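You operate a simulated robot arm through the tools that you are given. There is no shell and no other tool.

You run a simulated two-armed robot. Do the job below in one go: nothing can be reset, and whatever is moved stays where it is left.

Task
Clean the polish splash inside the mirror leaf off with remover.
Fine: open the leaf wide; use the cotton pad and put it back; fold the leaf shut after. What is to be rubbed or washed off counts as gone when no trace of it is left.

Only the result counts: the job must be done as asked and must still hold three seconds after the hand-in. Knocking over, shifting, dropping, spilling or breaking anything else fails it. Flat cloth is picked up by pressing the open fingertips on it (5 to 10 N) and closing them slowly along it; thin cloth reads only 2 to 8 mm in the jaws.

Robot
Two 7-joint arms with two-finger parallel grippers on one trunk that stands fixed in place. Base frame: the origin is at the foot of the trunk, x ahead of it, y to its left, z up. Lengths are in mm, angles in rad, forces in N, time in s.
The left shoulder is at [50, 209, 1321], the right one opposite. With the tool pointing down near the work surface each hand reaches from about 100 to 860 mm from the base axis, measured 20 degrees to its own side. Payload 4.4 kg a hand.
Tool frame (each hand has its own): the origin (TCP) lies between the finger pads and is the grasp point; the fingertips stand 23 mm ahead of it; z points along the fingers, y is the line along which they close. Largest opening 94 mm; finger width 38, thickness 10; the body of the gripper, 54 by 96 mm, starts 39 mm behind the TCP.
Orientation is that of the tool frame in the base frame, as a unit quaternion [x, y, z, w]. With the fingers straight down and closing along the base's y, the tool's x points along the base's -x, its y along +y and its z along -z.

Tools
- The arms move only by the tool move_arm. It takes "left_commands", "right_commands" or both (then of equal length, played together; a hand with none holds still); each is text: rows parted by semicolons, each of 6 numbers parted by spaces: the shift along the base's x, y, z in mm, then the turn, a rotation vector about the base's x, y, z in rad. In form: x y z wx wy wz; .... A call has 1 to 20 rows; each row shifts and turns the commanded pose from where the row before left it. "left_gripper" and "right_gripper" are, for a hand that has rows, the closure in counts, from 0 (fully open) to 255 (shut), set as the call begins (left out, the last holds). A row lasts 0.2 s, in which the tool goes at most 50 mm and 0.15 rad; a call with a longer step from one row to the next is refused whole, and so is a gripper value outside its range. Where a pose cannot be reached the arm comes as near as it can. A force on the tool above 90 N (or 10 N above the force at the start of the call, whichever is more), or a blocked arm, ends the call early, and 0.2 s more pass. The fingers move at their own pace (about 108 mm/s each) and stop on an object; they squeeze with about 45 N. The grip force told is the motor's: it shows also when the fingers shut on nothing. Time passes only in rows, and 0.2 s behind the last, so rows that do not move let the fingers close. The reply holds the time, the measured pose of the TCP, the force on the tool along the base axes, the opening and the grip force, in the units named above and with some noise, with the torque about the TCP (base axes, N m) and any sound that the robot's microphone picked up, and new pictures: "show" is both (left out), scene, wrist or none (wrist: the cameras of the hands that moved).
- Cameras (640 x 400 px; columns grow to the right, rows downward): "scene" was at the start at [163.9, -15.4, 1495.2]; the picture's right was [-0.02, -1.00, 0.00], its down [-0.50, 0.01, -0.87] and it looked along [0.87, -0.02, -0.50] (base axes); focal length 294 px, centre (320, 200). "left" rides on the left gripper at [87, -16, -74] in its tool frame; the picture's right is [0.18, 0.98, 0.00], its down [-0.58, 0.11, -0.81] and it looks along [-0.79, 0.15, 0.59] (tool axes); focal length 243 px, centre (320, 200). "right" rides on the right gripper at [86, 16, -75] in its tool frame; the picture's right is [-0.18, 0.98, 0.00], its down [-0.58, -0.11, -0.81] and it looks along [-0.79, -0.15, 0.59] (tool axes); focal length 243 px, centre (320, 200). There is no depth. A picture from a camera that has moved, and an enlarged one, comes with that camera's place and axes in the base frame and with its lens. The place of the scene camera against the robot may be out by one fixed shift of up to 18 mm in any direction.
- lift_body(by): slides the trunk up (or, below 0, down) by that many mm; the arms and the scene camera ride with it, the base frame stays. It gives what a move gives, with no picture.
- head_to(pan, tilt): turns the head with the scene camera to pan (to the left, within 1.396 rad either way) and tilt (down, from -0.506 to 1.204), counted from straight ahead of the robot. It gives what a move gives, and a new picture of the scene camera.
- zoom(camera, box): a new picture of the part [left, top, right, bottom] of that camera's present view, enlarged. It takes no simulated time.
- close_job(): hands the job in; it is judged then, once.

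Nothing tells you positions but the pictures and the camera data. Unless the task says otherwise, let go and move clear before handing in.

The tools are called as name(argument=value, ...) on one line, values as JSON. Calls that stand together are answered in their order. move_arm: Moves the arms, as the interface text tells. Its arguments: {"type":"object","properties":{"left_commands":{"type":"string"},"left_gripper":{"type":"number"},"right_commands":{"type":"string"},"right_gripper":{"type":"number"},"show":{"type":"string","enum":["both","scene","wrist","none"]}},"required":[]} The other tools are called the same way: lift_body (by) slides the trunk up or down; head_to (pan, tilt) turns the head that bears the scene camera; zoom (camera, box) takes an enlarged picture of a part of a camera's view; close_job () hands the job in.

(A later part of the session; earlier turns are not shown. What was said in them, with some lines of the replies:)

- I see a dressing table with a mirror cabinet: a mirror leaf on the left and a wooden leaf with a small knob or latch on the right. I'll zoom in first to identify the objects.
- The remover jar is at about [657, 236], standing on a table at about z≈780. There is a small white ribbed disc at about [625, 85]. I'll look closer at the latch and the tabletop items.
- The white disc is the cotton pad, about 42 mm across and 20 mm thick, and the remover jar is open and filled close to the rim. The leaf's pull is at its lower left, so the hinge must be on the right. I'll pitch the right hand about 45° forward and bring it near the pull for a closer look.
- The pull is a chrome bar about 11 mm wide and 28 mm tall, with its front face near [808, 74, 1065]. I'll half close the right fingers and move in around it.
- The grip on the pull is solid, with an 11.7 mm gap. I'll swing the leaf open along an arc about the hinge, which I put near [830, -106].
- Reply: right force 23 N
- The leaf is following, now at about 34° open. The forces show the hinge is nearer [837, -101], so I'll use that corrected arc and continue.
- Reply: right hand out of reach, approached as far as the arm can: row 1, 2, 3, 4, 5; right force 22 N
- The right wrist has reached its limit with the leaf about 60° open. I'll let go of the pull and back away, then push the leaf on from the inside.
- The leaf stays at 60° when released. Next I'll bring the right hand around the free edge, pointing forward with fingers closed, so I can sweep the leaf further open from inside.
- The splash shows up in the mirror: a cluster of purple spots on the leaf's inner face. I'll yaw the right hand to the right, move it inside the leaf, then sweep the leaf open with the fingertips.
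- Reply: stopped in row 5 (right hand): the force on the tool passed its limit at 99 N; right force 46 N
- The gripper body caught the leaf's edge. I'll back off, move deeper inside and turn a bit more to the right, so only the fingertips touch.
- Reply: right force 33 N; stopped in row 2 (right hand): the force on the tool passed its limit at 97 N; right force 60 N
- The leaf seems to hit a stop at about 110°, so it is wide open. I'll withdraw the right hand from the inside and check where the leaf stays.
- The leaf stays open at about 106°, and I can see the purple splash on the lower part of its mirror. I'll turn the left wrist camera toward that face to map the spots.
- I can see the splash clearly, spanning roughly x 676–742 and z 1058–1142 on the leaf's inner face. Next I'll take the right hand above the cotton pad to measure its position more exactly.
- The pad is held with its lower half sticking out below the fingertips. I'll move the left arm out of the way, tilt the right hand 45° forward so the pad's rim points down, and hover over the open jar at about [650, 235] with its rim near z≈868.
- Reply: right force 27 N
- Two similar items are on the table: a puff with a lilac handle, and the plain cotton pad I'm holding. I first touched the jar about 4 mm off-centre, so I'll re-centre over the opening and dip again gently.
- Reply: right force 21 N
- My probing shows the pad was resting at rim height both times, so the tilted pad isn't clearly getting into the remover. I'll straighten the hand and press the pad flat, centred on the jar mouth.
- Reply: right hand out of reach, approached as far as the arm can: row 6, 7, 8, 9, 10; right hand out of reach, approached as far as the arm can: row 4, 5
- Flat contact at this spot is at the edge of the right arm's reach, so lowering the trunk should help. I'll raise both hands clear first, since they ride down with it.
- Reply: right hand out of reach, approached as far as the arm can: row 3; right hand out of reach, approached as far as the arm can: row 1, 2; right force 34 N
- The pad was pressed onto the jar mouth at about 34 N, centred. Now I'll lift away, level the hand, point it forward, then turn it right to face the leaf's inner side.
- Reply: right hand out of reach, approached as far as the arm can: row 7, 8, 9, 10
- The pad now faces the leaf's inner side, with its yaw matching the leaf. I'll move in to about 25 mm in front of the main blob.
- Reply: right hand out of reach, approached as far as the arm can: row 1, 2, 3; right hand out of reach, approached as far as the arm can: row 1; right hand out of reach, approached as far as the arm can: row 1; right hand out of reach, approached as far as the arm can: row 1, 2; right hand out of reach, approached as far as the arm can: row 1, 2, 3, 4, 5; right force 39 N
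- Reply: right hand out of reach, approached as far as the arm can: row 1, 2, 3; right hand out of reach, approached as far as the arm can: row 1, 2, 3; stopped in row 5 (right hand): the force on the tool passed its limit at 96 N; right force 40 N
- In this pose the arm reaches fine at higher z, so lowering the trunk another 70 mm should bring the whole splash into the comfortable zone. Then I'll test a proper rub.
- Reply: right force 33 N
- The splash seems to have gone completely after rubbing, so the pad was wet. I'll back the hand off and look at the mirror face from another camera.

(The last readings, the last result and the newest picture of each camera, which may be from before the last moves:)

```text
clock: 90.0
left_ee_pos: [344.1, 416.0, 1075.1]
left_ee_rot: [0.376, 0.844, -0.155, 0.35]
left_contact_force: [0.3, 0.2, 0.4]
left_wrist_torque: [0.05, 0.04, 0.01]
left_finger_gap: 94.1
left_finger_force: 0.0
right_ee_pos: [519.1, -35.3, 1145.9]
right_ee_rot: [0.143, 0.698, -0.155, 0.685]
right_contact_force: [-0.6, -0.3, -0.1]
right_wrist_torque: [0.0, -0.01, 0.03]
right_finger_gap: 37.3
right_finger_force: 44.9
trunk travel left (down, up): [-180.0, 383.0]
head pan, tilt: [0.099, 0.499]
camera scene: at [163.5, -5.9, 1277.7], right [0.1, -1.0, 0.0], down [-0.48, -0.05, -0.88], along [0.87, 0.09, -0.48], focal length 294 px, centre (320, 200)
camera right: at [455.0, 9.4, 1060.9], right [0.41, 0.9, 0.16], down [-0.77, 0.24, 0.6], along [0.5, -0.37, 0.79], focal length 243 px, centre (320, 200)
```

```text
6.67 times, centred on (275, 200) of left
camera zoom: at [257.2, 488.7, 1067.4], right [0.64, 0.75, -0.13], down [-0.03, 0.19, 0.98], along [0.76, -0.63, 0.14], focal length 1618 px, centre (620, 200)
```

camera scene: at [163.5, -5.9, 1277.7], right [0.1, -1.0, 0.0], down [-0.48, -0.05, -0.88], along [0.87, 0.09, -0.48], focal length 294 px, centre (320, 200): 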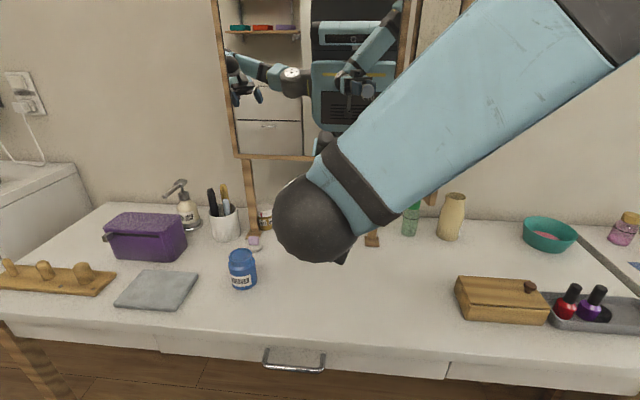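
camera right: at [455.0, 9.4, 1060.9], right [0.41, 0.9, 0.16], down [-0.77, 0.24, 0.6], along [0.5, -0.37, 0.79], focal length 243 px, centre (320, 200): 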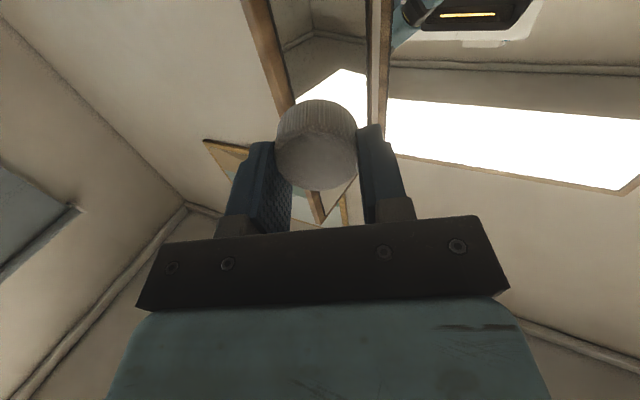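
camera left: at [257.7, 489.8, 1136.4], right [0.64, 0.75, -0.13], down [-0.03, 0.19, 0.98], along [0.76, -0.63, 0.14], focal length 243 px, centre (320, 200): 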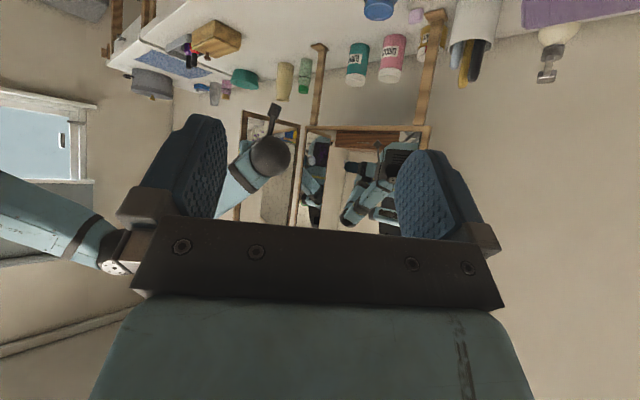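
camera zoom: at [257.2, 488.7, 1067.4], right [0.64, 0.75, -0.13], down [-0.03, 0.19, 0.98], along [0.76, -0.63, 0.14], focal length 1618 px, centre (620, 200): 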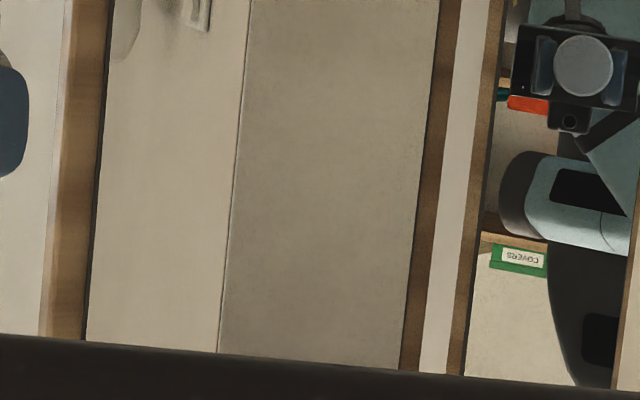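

The mirror face looks fully clean. Next I'll take the pad back to where it lay, about [624, 91], with the hand pointing straight down again.

move_arm(right_commands="10 15 -10 0 0 0.106;10 15 -10 0 0 0.106;10 15 -10 0 0 0.106;10 15 -10 0 0 0.106;6 5.5 -16 0 0.1297 0;6 5.5 -16 0 0.1297 0;6 5.5 -16 0 0.1297 0;6 5.5 -16 0 0.1297 0;6 5.5 -16 0 0.1297 0;6 5.5 -16 0 0.1297 0;6 5.5 -16 0 0.1297 0;6 5.5 -16 0 0.1297 0;6 5.5 -16 0 0.1297 0;6 5.5 -16 0 0.1297 0;6 5.5 -16 0 0.1297 0;6 5.5 -16 0 0.129 0;0 0 0 0 0 0")

```text
clock: 93.6
left_ee_pos: [345.3, 416.6, 1075.7]
left_ee_rot: [0.376, 0.844, -0.156, 0.35]
left_contact_force: [0.0, -0.1, -0.5]
left_wrist_torque: [0.03, -0.01, -0.02]
left_finger_gap: 93.8
left_finger_force: 0.2
right_ee_pos: [631.8, 92.9, 913.5]
right_ee_rot: [-0.013, 1.0, -0.002, -0.001]
right_contact_force: [-0.9, -0.4, 0.4]
right_wrist_torque: [0.04, -0.02, 0.03]
right_finger_gap: 37.3
right_finger_force: 44.7
trunk travel left (down, up): [-180.0, 383.0]
head pan, tilt: [0.099, 0.499]
camera scene: at [163.7, -4.8, 1277.6], right [0.1, -1.0, 0.0], down [-0.48, -0.05, -0.88], along [0.87, 0.09, -0.48], focal length 294 px, centre (320, 200)
camera right: at [544.4, 106.6, 989.0], right [0.16, 0.99, 0.0], down [0.58, -0.09, 0.81], along [0.8, -0.13, -0.59], focal length 243 px, centre (320, 200)
```

scene: 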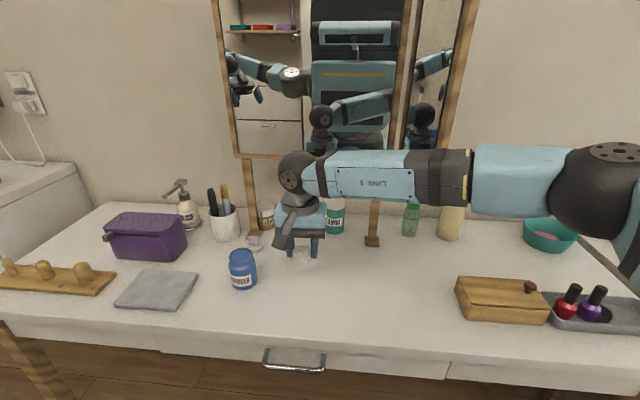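
right: 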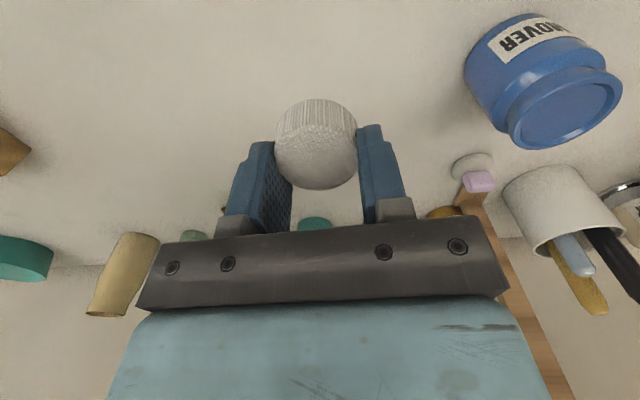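

move_arm(right_commands="-2 -1 -30 0 0 0;0 0 -30 0 0 0;0 0 -25 0 0 0;0 0 -12 0 0 0;0 0 0 0 0 0", show="wrist")

zoom(camera="scene", box=[250, 180, 370, 280])

```text
clock: 94.8
left_ee_pos: [345.7, 416.2, 1074.8]
left_ee_rot: [0.376, 0.844, -0.156, 0.35]
left_contact_force: [0.7, 0.6, 0.6]
left_wrist_torque: [0.02, 0.0, -0.03]
left_finger_gap: 94.2
left_finger_force: 0.1
right_ee_pos: [630.1, 91.5, 816.7]
right_ee_rot: [-0.011, 1.0, -0.002, 0.0]
right_contact_force: [0.3, -0.4, -1.6]
right_wrist_torque: [-0.01, -0.03, -0.04]
right_finger_gap: 37.5
right_finger_force: 45.0
trunk travel left (down, up): [-180.0, 383.0]
head pan, tilt: [0.099, 0.499]
camera right: at [542.5, 105.8, 891.4], right [0.16, 0.99, 0.0], down [0.58, -0.09, 0.81], along [0.8, -0.13, -0.59], focal length 243 px, centre (320, 200)
```

right: 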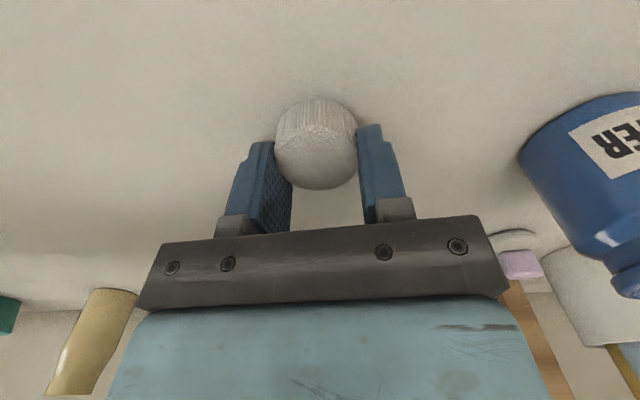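

```text
4.00 times, centred on (310, 230) of scene
camera zoom: at [164.0, -4.8, 1277.6], right [0.1, -1.0, 0.0], down [-0.48, -0.05, -0.88], along [0.87, 0.09, -0.48], focal length 1177 px, centre (360, 80)
```

zoom: 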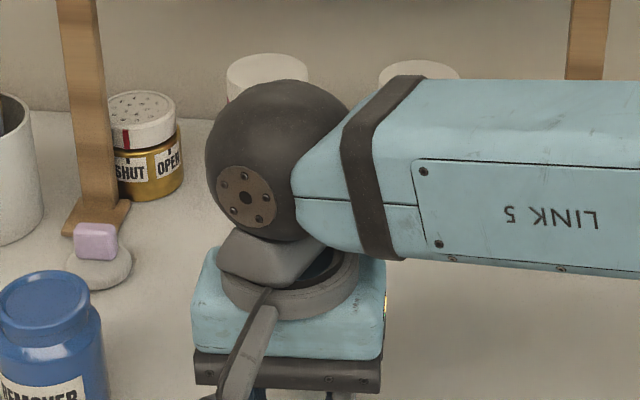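

move_arm(right_commands="0 0 -5 0 0 0;0 0 -2 0 0 0;0 0 0 0 0 0", show="none")

move_arm(right_commands="0 0 -2 0 0 0;0 0 0 0 0 0", show="none")

```text
clock: 95.6
left_ee_pos: [344.5, 418.2, 1073.4]
left_ee_rot: [0.377, 0.843, -0.157, 0.35]
left_contact_force: [-0.1, 0.6, -0.6]
left_wrist_torque: [0.0, -0.03, 0.0]
left_finger_gap: 94.3
left_finger_force: 0.1
right_ee_pos: [629.9, 90.2, 809.2]
right_ee_rot: [-0.013, 1.0, -0.001, -0.001]
right_contact_force: [1.1, 0.5, 3.7]
right_wrist_torque: [0.06, 0.07, -0.03]
right_finger_gap: 37.0
right_finger_force: 44.7
trunk travel left (down, up): [-180.0, 383.0]
head pan, tilt: [0.099, 0.499]
```

```text
clock: 96.2
left_ee_pos: [343.2, 415.6, 1076.4]
left_ee_rot: [0.376, 0.844, -0.156, 0.35]
left_contact_force: [0.8, 0.6, 0.3]
left_wrist_torque: [-0.01, 0.01, -0.01]
left_finger_gap: 93.9
left_finger_force: 0.1
right_ee_pos: [628.6, 91.7, 810.1]
right_ee_rot: [-0.012, 1.0, -0.002, 0.001]
right_contact_force: [0.4, 0.9, 15.1]
right_wrist_torque: [0.16, 0.21, -0.02]
right_finger_gap: 37.3
right_finger_force: 44.9
trunk travel left (down, up): [-180.0, 383.0]
head pan, tilt: [0.099, 0.499]
```

move_arm(right_commands="0 0 1.5 0 0 0;0 0 0 0 0 0", show="none")

move_arm(right_commands="0 0 0 0 0 0;0 0 0 0 0 0;0 0 0 0 0 0", right_gripper=60, show="wrist")

```text
clock: 96.8
left_ee_pos: [343.9, 415.9, 1074.4]
left_ee_rot: [0.376, 0.843, -0.157, 0.351]
left_contact_force: [-0.5, -0.1, 0.2]
left_wrist_torque: [-0.01, -0.01, -0.01]
left_finger_gap: 94.0
left_finger_force: 0.0
right_ee_pos: [629.7, 90.5, 808.9]
right_ee_rot: [-0.013, 1.0, -0.003, 0.0]
right_contact_force: [-0.4, 1.2, 9.2]
right_wrist_torque: [0.05, 0.09, 0.01]
right_finger_gap: 37.2
right_finger_force: 44.3
trunk travel left (down, up): [-180.0, 383.0]
head pan, tilt: [0.099, 0.499]
```

```text
clock: 97.6
left_ee_pos: [345.5, 416.2, 1074.0]
left_ee_rot: [0.376, 0.843, -0.157, 0.351]
left_contact_force: [-1.0, 0.0, 0.6]
left_wrist_torque: [0.04, 0.02, -0.01]
left_finger_gap: 93.9
left_finger_force: 0.0
right_ee_pos: [629.2, 90.9, 808.9]
right_ee_rot: [-0.013, 1.0, -0.003, 0.0]
right_contact_force: [-1.1, 0.0, 0.5]
right_wrist_torque: [-0.02, -0.01, 0.01]
right_finger_gap: 71.9
right_finger_force: 0.1
trunk travel left (down, up): [-180.0, 383.0]
head pan, tilt: [0.099, 0.499]
camera right: at [542.5, 105.3, 883.9], right [0.16, 0.99, 0.0], down [0.58, -0.09, 0.81], along [0.8, -0.13, -0.59], focal length 243 px, centre (320, 200)
```

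right: 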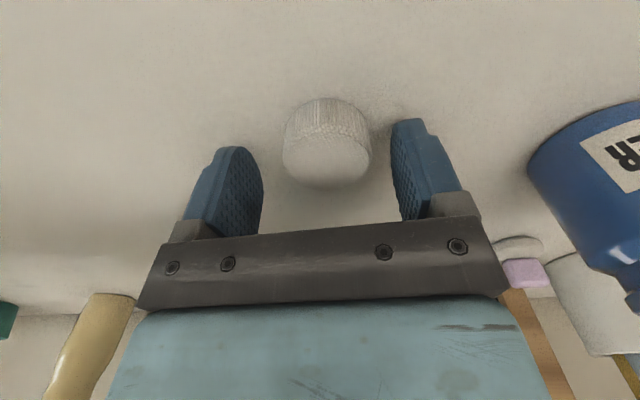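

The pad is standing free where it lay. I'll lift away, bring the trunk back up, and set the right hand on the outer side of the leaf to fold it shut.

move_arm(right_commands="0 0 25 0 0 0;0 0 40 0 0 0;0 0 40 0 0 0;-20 -20 5 0 -0.133 0.01;-20 -20 5 0 -0.133 0.01;-20 -20 5 0 -0.133 0;-20 -20 5 0 -0.133 0;-20 -20 5 0 -0.133 0;-20 -20 5 0 -0.133 0;-20 -20 5 0 -0.133 0;-20 -20 5 0 -0.133 0;-20 -20 5 0 -0.133 0", show="none")

lift_body(by=220)

head_to(pan=0.0, tilt=0.6)

```text
clock: 100.2
left_ee_pos: [345.4, 415.1, 1075.4]
left_ee_rot: [0.376, 0.844, -0.157, 0.35]
left_contact_force: [0.0, -0.1, -0.8]
left_wrist_torque: [0.0, -0.01, 0.0]
left_finger_gap: 93.6
left_finger_force: 0.0
right_ee_pos: [450.5, -89.0, 960.8]
right_ee_rot: [-0.016, 0.825, -0.013, 0.564]
right_contact_force: [0.6, -0.2, -0.4]
right_wrist_torque: [0.03, 0.02, 0.01]
right_finger_gap: 71.8
right_finger_force: 0.0
trunk travel left (down, up): [-180.0, 383.0]
head pan, tilt: [0.099, 0.499]
```

```text
clock: 102.5
left_ee_pos: [345.8, 415.2, 1293.6]
left_ee_rot: [0.376, 0.843, -0.157, 0.35]
left_contact_force: [0.4, -0.3, 0.3]
left_wrist_torque: [-0.01, 0.01, -0.02]
left_finger_gap: 94.1
left_finger_force: 0.0
right_ee_pos: [449.8, -88.6, 1179.5]
right_ee_rot: [-0.018, 0.827, -0.013, 0.562]
right_contact_force: [-0.1, -0.1, -0.5]
right_wrist_torque: [-0.02, 0.01, 0.02]
right_finger_gap: 71.7
right_finger_force: 0.0
trunk travel left (down, up): [-400.0, 163.0]
head pan, tilt: [0.099, 0.499]
```

```text
clock: 103.2
left_ee_pos: [345.7, 416.0, 1293.5]
left_ee_rot: [0.376, 0.844, -0.156, 0.35]
left_contact_force: [0.5, 0.3, -0.4]
left_wrist_torque: [0.0, 0.0, -0.02]
left_finger_gap: 93.8
left_finger_force: 0.0
right_ee_pos: [450.2, -90.5, 1179.4]
right_ee_rot: [-0.018, 0.827, -0.013, 0.562]
right_contact_force: [0.7, -0.4, 0.2]
right_wrist_torque: [-0.02, -0.01, 0.02]
right_finger_gap: 71.9
right_finger_force: 0.1
trunk travel left (down, up): [-400.0, 163.0]
head pan, tilt: [0.0, 0.6]
camera scene: at [161.9, -13.7, 1488.5], right [0.0, -1.0, 0.0], down [-0.56, 0.0, -0.83], along [0.83, 0.0, -0.56], focal length 294 px, centre (320, 200)
```

scene: 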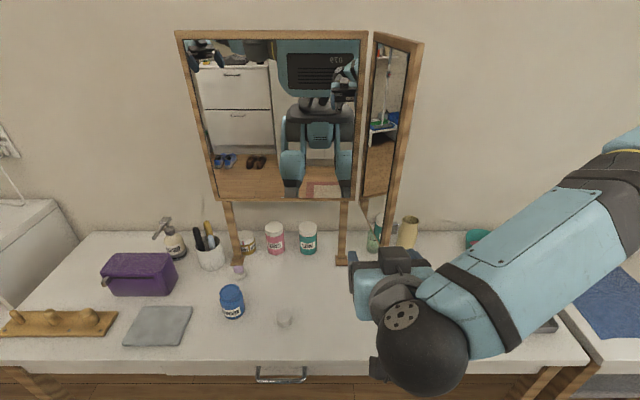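

zoom(camera="scene", box=[340, 130, 430, 250])

move_arm(right_commands="0 -35 0 0 0 0.1;0 -35 -5 0 0 0.1;0 -35 -5 0 0 0.1;15 -30 -5 0 0 0.1;35 -5 -5 0 0 0.1;35 -5 -5 0 0 0.1;35 0 -5 0 0 0.1;35 0 -5 0 0 0.1", right_gripper=255)

```text
3.33 times, centred on (385, 190) of scene
camera zoom: at [161.9, -13.7, 1488.5], right [0.0, -1.0, 0.0], down [-0.56, 0.0, -0.83], along [0.83, 0.0, -0.56], focal length 981 px, centre (103, 233)
```

zoom: 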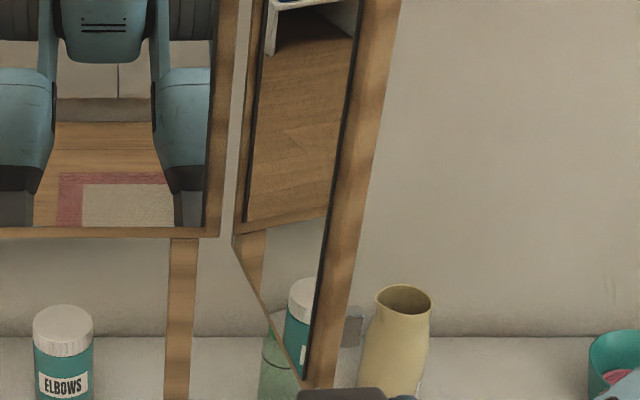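

```text
clock: 105.0
left_ee_pos: [345.8, 415.5, 1294.8]
left_ee_rot: [0.376, 0.844, -0.156, 0.35]
left_contact_force: [-0.5, 1.1, -0.3]
left_wrist_torque: [0.04, -0.01, -0.03]
left_finger_gap: 94.0
left_finger_force: 0.1
right_ee_pos: [575.3, -148.6, 1193.8]
right_ee_rot: [-0.259, 0.803, 0.163, 0.512]
right_contact_force: [0.1, -0.4, -0.7]
right_wrist_torque: [0.03, 0.01, -0.01]
right_finger_gap: 0.1
right_finger_force: 42.6
right hand out of reach, approached as far as the arm can: row 2, 3, 4, 5
trunk travel left (down, up): [-400.0, 163.0]
head pan, tilt: [0.0, 0.6]
camera scene: at [162.3, -15.1, 1488.4], right [0.0, -1.0, 0.0], down [-0.57, 0.0, -0.82], along [0.82, 0.0, -0.57], focal length 294 px, centre (320, 200)
camera right: at [480.8, -196.2, 1147.2], right [-0.51, 0.84, 0.17], down [-0.33, -0.37, 0.87], along [0.79, 0.39, 0.47], focal length 243 px, centre (320, 200)
```

scene: 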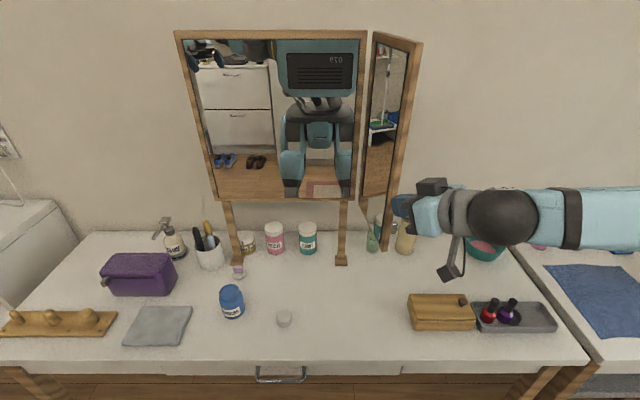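
right: 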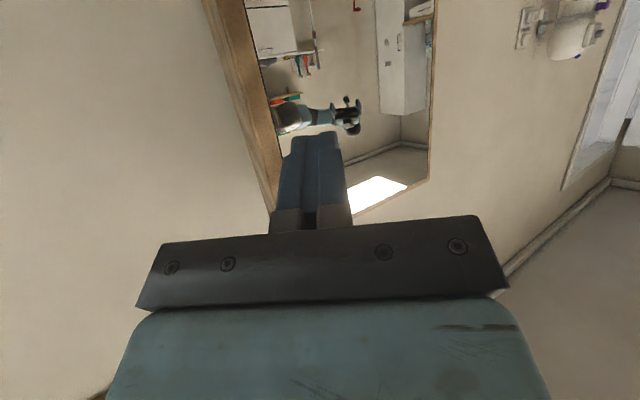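

move_arm(right_commands="0 -35 -10 0 0 0;0 -35 -10 0 0 0;0 -15 -10 0 0 0;30 0 -10 0 0 0.05;30 0 0 0 0 0.05;30 0 0 0 0 0.05")

```text
clock: 106.4
left_ee_pos: [346.1, 416.7, 1293.0]
left_ee_rot: [0.376, 0.844, -0.157, 0.35]
left_contact_force: [-0.3, 0.5, 0.3]
left_wrist_torque: [0.0, -0.01, 0.01]
left_finger_gap: 94.0
left_finger_force: 0.1
right_ee_pos: [665.9, -231.9, 1153.6]
right_ee_rot: [-0.32, 0.782, 0.201, 0.496]
right_contact_force: [0.3, -0.1, -0.7]
right_wrist_torque: [-0.01, 0.0, -0.01]
right_finger_gap: 0.3
right_finger_force: 42.1
trunk travel left (down, up): [-400.0, 163.0]
head pan, tilt: [0.0, 0.6]
camera scene: at [163.0, -13.1, 1488.3], right [0.0, -1.0, 0.0], down [-0.57, 0.0, -0.82], along [0.82, 0.0, -0.57], focal length 294 px, centre (320, 200)
camera right: at [579.9, -293.7, 1107.8], right [-0.63, 0.76, 0.16], down [-0.27, -0.41, 0.87], along [0.73, 0.5, 0.46], focal length 243 px, centre (320, 200)
```

scene: 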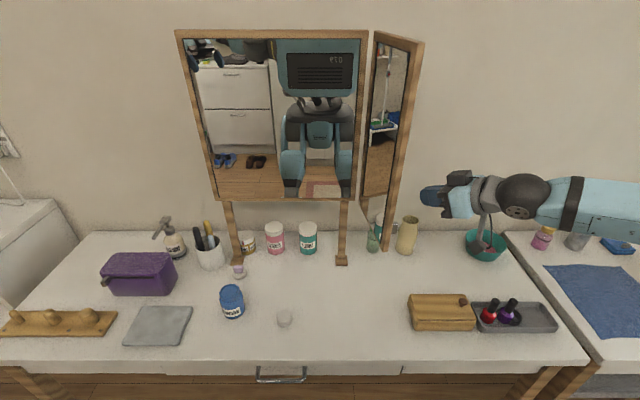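
right: 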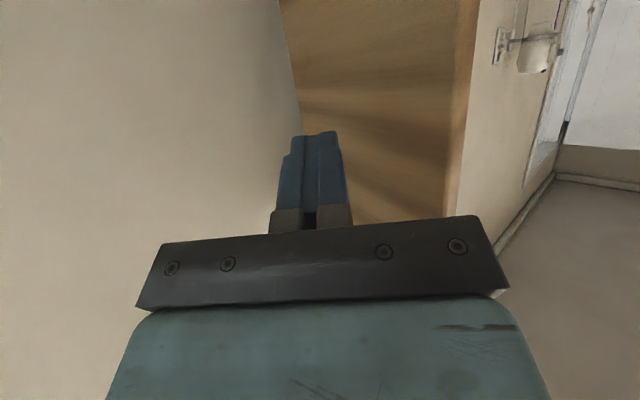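

The hand is to the right of the leaf and level with its outer face. I'll push the leaf around its closing arc in stages.

move_arm(right_commands="7 27 0 0 0 0;6.5 27 0 0 0 0;-6 22 0 0 0 0;-6 22.5 0 0 0 0;0 20 0 0 0 0;0.5 20.5 0 0 0 0;0 0 0 0 0 0")

```text
clock: 108.0
left_ee_pos: [346.0, 415.8, 1294.3]
left_ee_rot: [0.375, 0.844, -0.155, 0.351]
left_contact_force: [0.4, -0.8, -0.6]
left_wrist_torque: [-0.02, -0.02, -0.03]
left_finger_gap: 93.8
left_finger_force: 0.1
right_ee_pos: [666.9, -93.3, 1153.3]
right_ee_rot: [-0.319, 0.782, 0.201, 0.497]
right_contact_force: [0.2, -0.5, 0.1]
right_wrist_torque: [0.0, 0.0, 0.01]
right_finger_gap: 0.1
right_finger_force: 42.1
trunk travel left (down, up): [-400.0, 163.0]
head pan, tilt: [0.0, 0.6]
camera scene: at [161.6, -14.2, 1488.5], right [0.0, -1.0, 0.0], down [-0.56, 0.0, -0.83], along [0.83, 0.0, -0.56], focal length 294 px, centre (320, 200)
camera right: at [580.6, -154.3, 1107.6], right [-0.63, 0.76, 0.16], down [-0.27, -0.41, 0.87], along [0.73, 0.5, 0.47], focal length 243 px, centre (320, 200)
```

scene: 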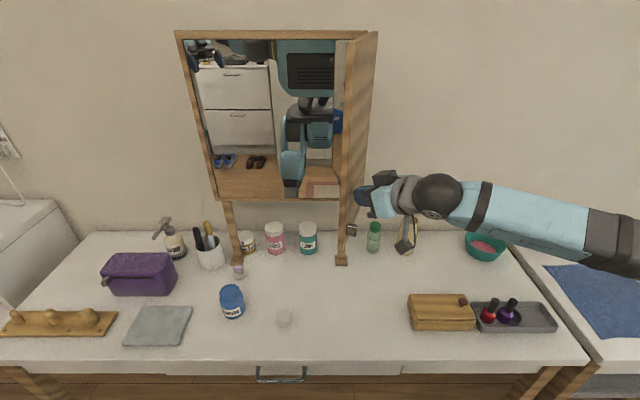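
right: 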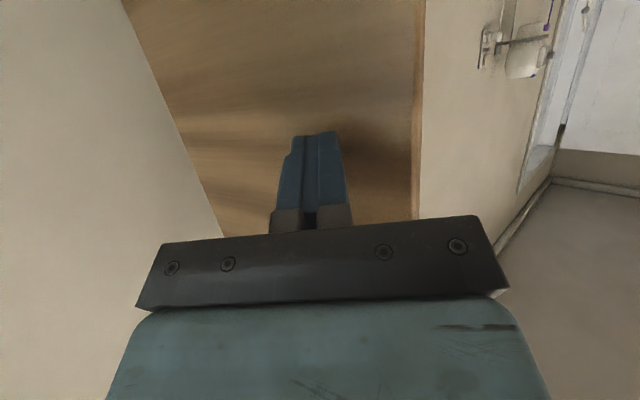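

move_arm(right_commands="5 20 0 0 0 0;6 19.5 0 0 0 0;10 18 0 0 0 0;11 17 0 0 0 0;13 17 0 0 0 -0.14;13 16 0 0 0 -0.14;0 0 0 0 0 0")

```text
clock: 109.6
left_ee_pos: [345.2, 415.8, 1295.0]
left_ee_rot: [0.376, 0.844, -0.156, 0.351]
left_contact_force: [-0.8, -0.8, 0.1]
left_wrist_torque: [0.0, 0.02, -0.01]
left_finger_gap: 94.3
left_finger_force: 0.1
right_ee_pos: [725.6, 12.3, 1155.6]
right_ee_rot: [-0.205, 0.818, 0.129, 0.521]
right_contact_force: [0.3, 1.0, 0.3]
right_wrist_torque: [0.01, 0.02, -0.01]
right_finger_gap: 0.0
right_finger_force: 42.3
trunk travel left (down, up): [-400.0, 163.0]
head pan, tilt: [0.0, 0.6]
camera scene: at [161.5, -14.7, 1488.5], right [0.0, -1.0, 0.0], down [-0.56, 0.0, -0.83], along [0.83, 0.0, -0.56], focal length 294 px, centre (320, 200)
camera right: at [624.8, -21.7, 1108.3], right [-0.39, 0.9, 0.16], down [-0.38, -0.32, 0.87], along [0.84, 0.28, 0.47], focal length 243 px, centre (320, 200)
```

scene: 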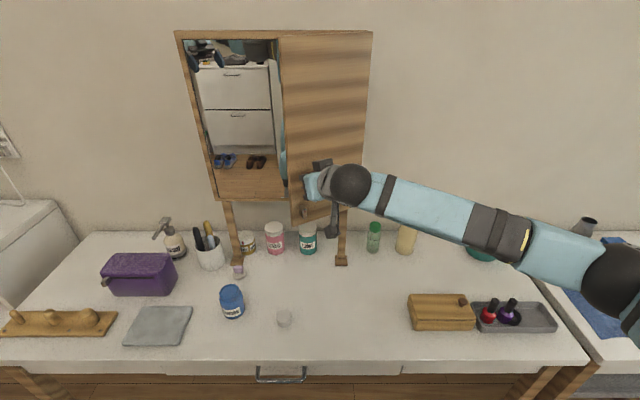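
right: 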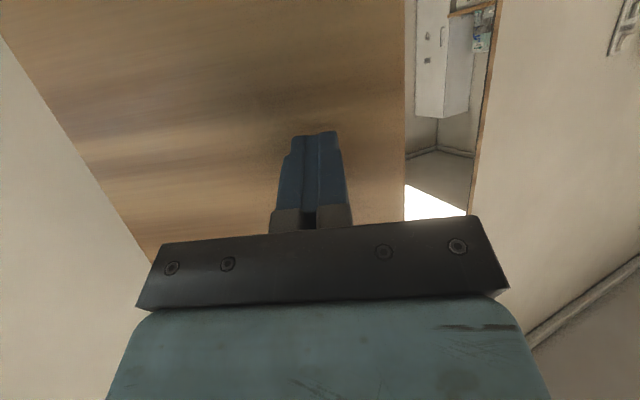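

move_arm(right_commands="17 12.5 0 0 0 -0.125;17 12 0 0 0 -0.125;15 8 0 0 0 -0.125;13 7 0 0 0 -0.125;0 0 0 0 0 0")

```text
clock: 110.8
left_ee_pos: [344.3, 415.0, 1294.9]
left_ee_rot: [0.376, 0.843, -0.156, 0.351]
left_contact_force: [0.8, -0.6, 0.3]
left_wrist_torque: [0.02, 0.03, 0.02]
left_finger_gap: 94.1
left_finger_force: 0.1
right_ee_pos: [786.1, 52.2, 1154.8]
right_ee_rot: [0.004, 0.844, -0.004, 0.536]
right_contact_force: [0.6, -0.1, -0.2]
right_wrist_torque: [0.0, -0.01, -0.01]
right_finger_gap: 0.0
right_finger_force: 42.8
trunk travel left (down, up): [-400.0, 163.0]
head pan, tilt: [0.0, 0.6]
camera scene: at [161.7, -14.7, 1488.5], right [0.0, -1.0, 0.0], down [-0.56, 0.0, -0.83], along [0.83, 0.0, -0.56], focal length 294 px, centre (320, 200)
camera right: at [682.5, 69.7, 1108.1], right [0.09, 0.98, 0.16], down [-0.48, -0.1, 0.87], along [0.87, -0.16, 0.47], focal length 243 px, centre (320, 200)
```

scene: 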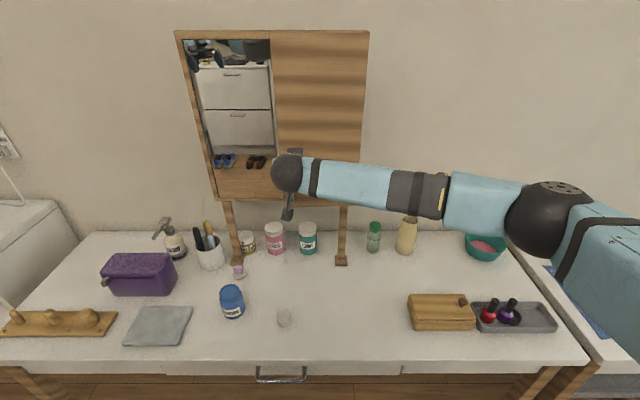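
right: 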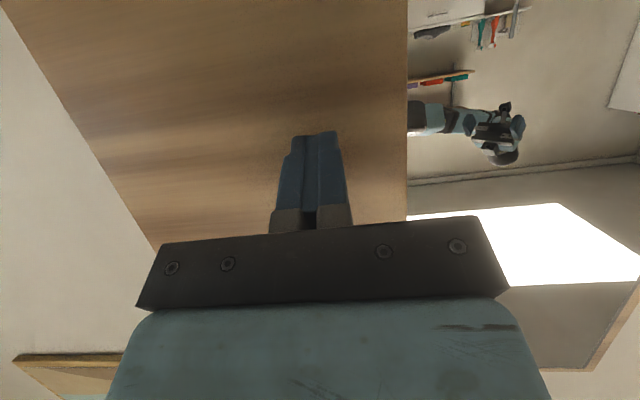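

move_arm(right_commands="4 0 0 0 0 0;4 0 0 0 0 0;4 0 0 0 0 0;0 0 0 0 0 0", show="none")

move_arm(right_commands="3 0 0 0 0 0;3 0 0 0 0 0;0 0 0 0 0 0", show="none")

```text
clock: 111.8
left_ee_pos: [342.7, 415.3, 1295.3]
left_ee_rot: [0.377, 0.844, -0.156, 0.35]
left_contact_force: [0.1, 0.7, 0.9]
left_wrist_torque: [0.02, 0.0, -0.01]
left_finger_gap: 94.2
left_finger_force: 0.2
right_ee_pos: [796.0, 53.6, 1153.9]
right_ee_rot: [0.002, 0.844, -0.002, 0.536]
right_contact_force: [-27.4, -6.4, -9.0]
right_wrist_torque: [0.09, 0.02, -0.13]
right_finger_gap: 0.1
right_finger_force: 42.3
trunk travel left (down, up): [-400.0, 163.0]
head pan, tilt: [0.0, 0.6]
```

```text
clock: 112.6
left_ee_pos: [339.0, 414.7, 1296.3]
left_ee_rot: [0.377, 0.842, -0.155, 0.352]
left_contact_force: [1.3, -0.4, -0.7]
left_wrist_torque: [-0.02, 0.01, -0.01]
left_finger_gap: 94.2
left_finger_force: 0.0
right_ee_pos: [795.5, 54.6, 1154.4]
right_ee_rot: [0.001, 0.845, -0.002, 0.535]
right_contact_force: [-76.8, -16.1, -30.5]
right_wrist_torque: [-0.48, 0.3, -0.44]
right_finger_gap: 0.0
right_finger_force: 42.2
trunk travel left (down, up): [-400.0, 163.0]
head pan, tilt: [0.0, 0.6]
```

The leaf is firmly against its stop. I'll back off and check that it stays shut.

move_arm(right_commands="-10 0 0 0 0 0;-25 0 0 0 0 0;-40 -10 0 0 0 0;-40 -20 5 0 0 0;-40 -30 5 0 0 0;-40 -30 5 0 0 0;-40 -30 5 0 0 0;-30 -30 5 0 0 0")

zoom(camera="scene", box=[160, 20, 400, 220])

zoom(camera="right", box=[160, 0, 560, 230])

```text
refused: row 5 steps farther than a row can; nothing moved
```

```text
2.00 times, centred on (280, 120) of scene
camera zoom: at [153.7, -16.0, 1489.2], right [0.0, -1.0, 0.0], down [-0.56, 0.0, -0.83], along [0.83, 0.0, -0.56], focal length 589 px, centre (400, 360)
```

zoom: 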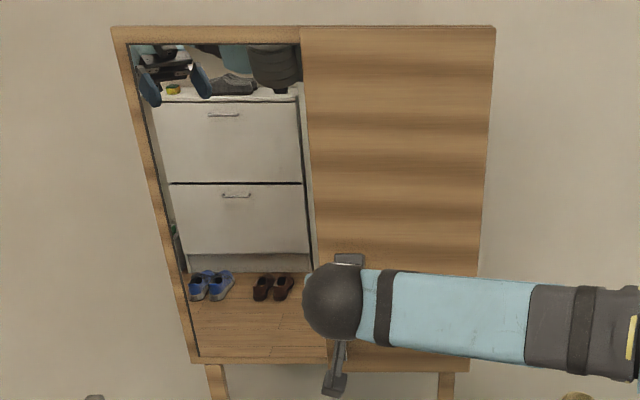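

```text
1.60 times, centred on (360, 115) of right
camera zoom: at [691.0, 70.3, 1108.7], right [0.08, 0.98, 0.16], down [-0.48, -0.11, 0.87], along [0.87, -0.15, 0.46], focal length 388 px, centre (256, 336)
```

zoom: 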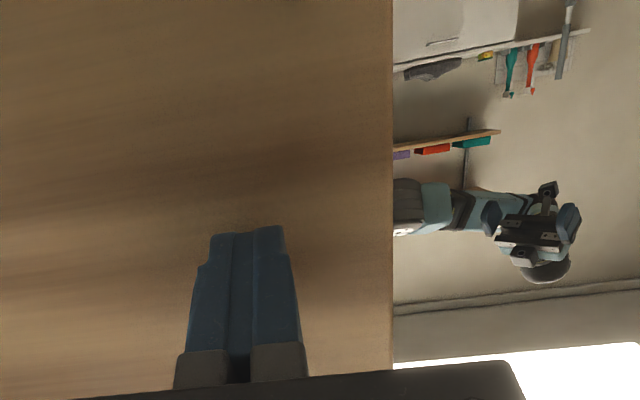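

move_arm(right_commands="-10 0 0 0 0 0;-25 0 0 0 0 0;-40 -10 0 0 0 0;-40 -20 5 0 0 0;-35 -30 5 0 0 0;-35 -30 5 0 0 0;-35 -30 5 0 0 0;-30 -30 5 0 0 0;-30 -30 5 0 0 0")

zoom(camera="scene", box=[160, 20, 400, 220])

zoom(camera="scene", box=[80, 210, 340, 370])

zoom(camera="scene", box=[250, 150, 330, 210])

```text
clock: 114.6
left_ee_pos: [343.9, 415.6, 1294.9]
left_ee_rot: [0.376, 0.844, -0.156, 0.35]
left_contact_force: [-0.8, -0.7, 0.3]
left_wrist_torque: [0.04, 0.01, 0.03]
left_finger_gap: 94.1
left_finger_force: 0.0
right_ee_pos: [524.9, -127.6, 1184.7]
right_ee_rot: [0.003, 0.844, -0.003, 0.537]
right_contact_force: [-0.7, -0.5, 0.5]
right_wrist_torque: [0.03, 0.02, 0.0]
right_finger_gap: 0.0
right_finger_force: 41.8
trunk travel left (down, up): [-400.0, 163.0]
head pan, tilt: [0.0, 0.6]
camera scene: at [160.6, -15.4, 1488.7], right [0.0, -1.0, 0.0], down [-0.56, 0.0, -0.83], along [0.83, 0.0, -0.56], focal length 294 px, centre (320, 200)
camera right: at [420.0, -110.9, 1138.2], right [0.09, 0.98, 0.17], down [-0.48, -0.1, 0.87], along [0.87, -0.15, 0.47], focal length 243 px, centre (320, 200)
```

scene: 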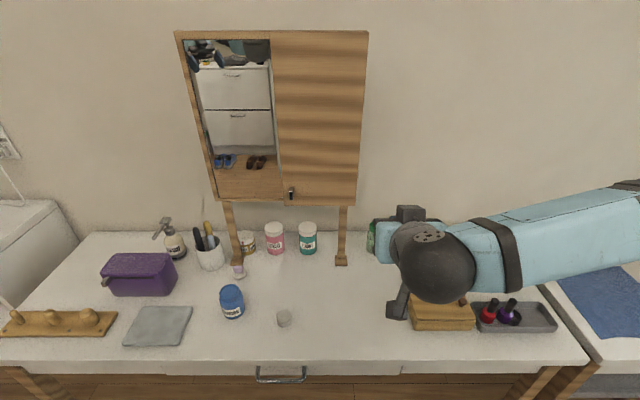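
right: 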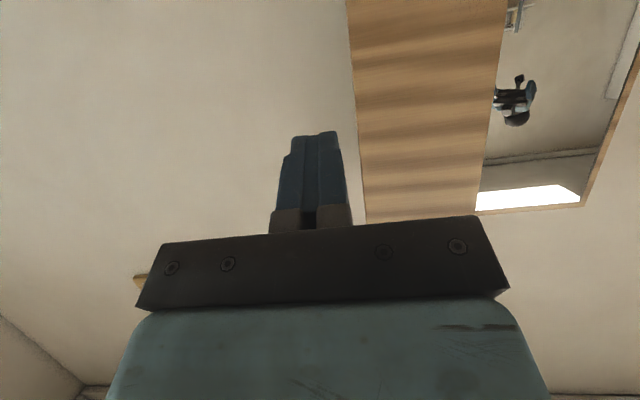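

```text
2.00 times, centred on (280, 120) of scene
camera zoom: at [160.6, -15.4, 1488.7], right [0.0, -1.0, 0.0], down [-0.56, 0.0, -0.83], along [0.83, 0.0, -0.56], focal length 589 px, centre (400, 360)
```

zoom: 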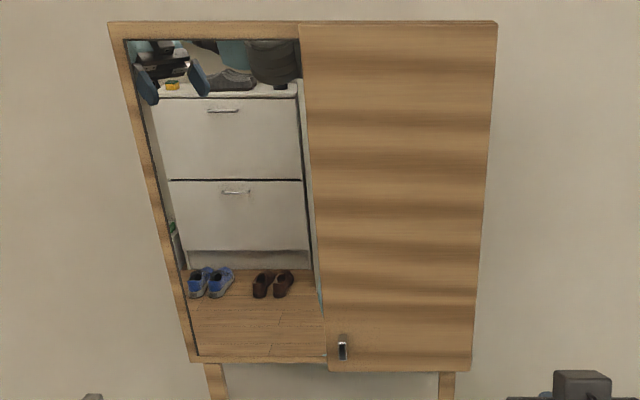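

```text
2.46 times, centred on (210, 290) of scene
camera zoom: at [160.6, -15.4, 1488.7], right [0.0, -1.0, 0.0], down [-0.56, 0.0, -0.83], along [0.83, 0.0, -0.56], focal length 725 px, centre (591, -22)
```

zoom: 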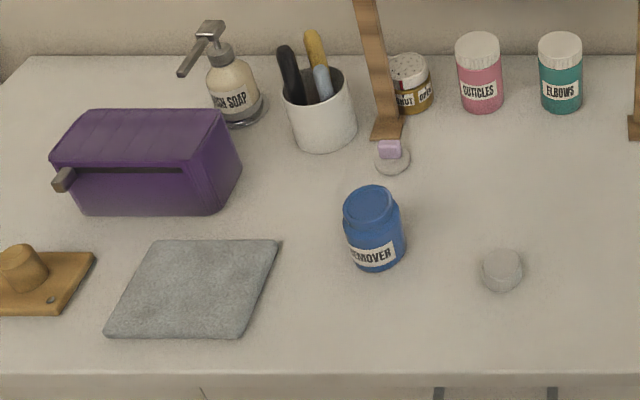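

```text
6.67 times, centred on (290, 180) of scene
camera zoom: at [160.6, -15.4, 1488.7], right [0.0, -1.0, 0.0], down [-0.56, 0.0, -0.83], along [0.83, 0.0, -0.56], focal length 1962 px, centre (520, 333)
```

zoom: 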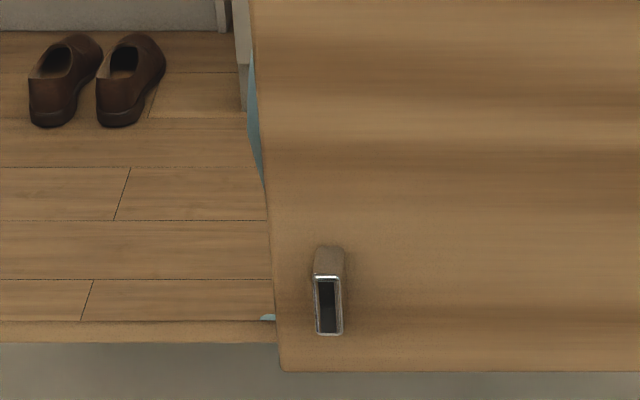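

The leaf is shut just as it was at the start, and its inner face was clean before I folded it. The cotton pad is back in its place, the remover and the other visible items are where they were, and both hands are clear, so I'm handing in the job.

close_job()

```text
The job is handed in.
```

I've handed the job in. The polish splash is off the inside of the mirror leaf, and zoomed views before I folded it shut showed no trace left.

- **Leaf:** It opened to about 106°, where it met a stop. Afterwards I pushed it firmly shut, and it looks the same as at the start.
- **Pad:** I wetted it on the open remover jar and rubbed the splash off. It is back on the table within a few millimetres of where it lay.
- **Choice of pad:** A similar puff with a lilac handle was also on the table. I took the plain white disc to be the cotton pad.
- **Other items:** Nothing I could see was moved or spilled. In the last picture the right arm covered part of the wooden box and hid the bowl and vase behind it.
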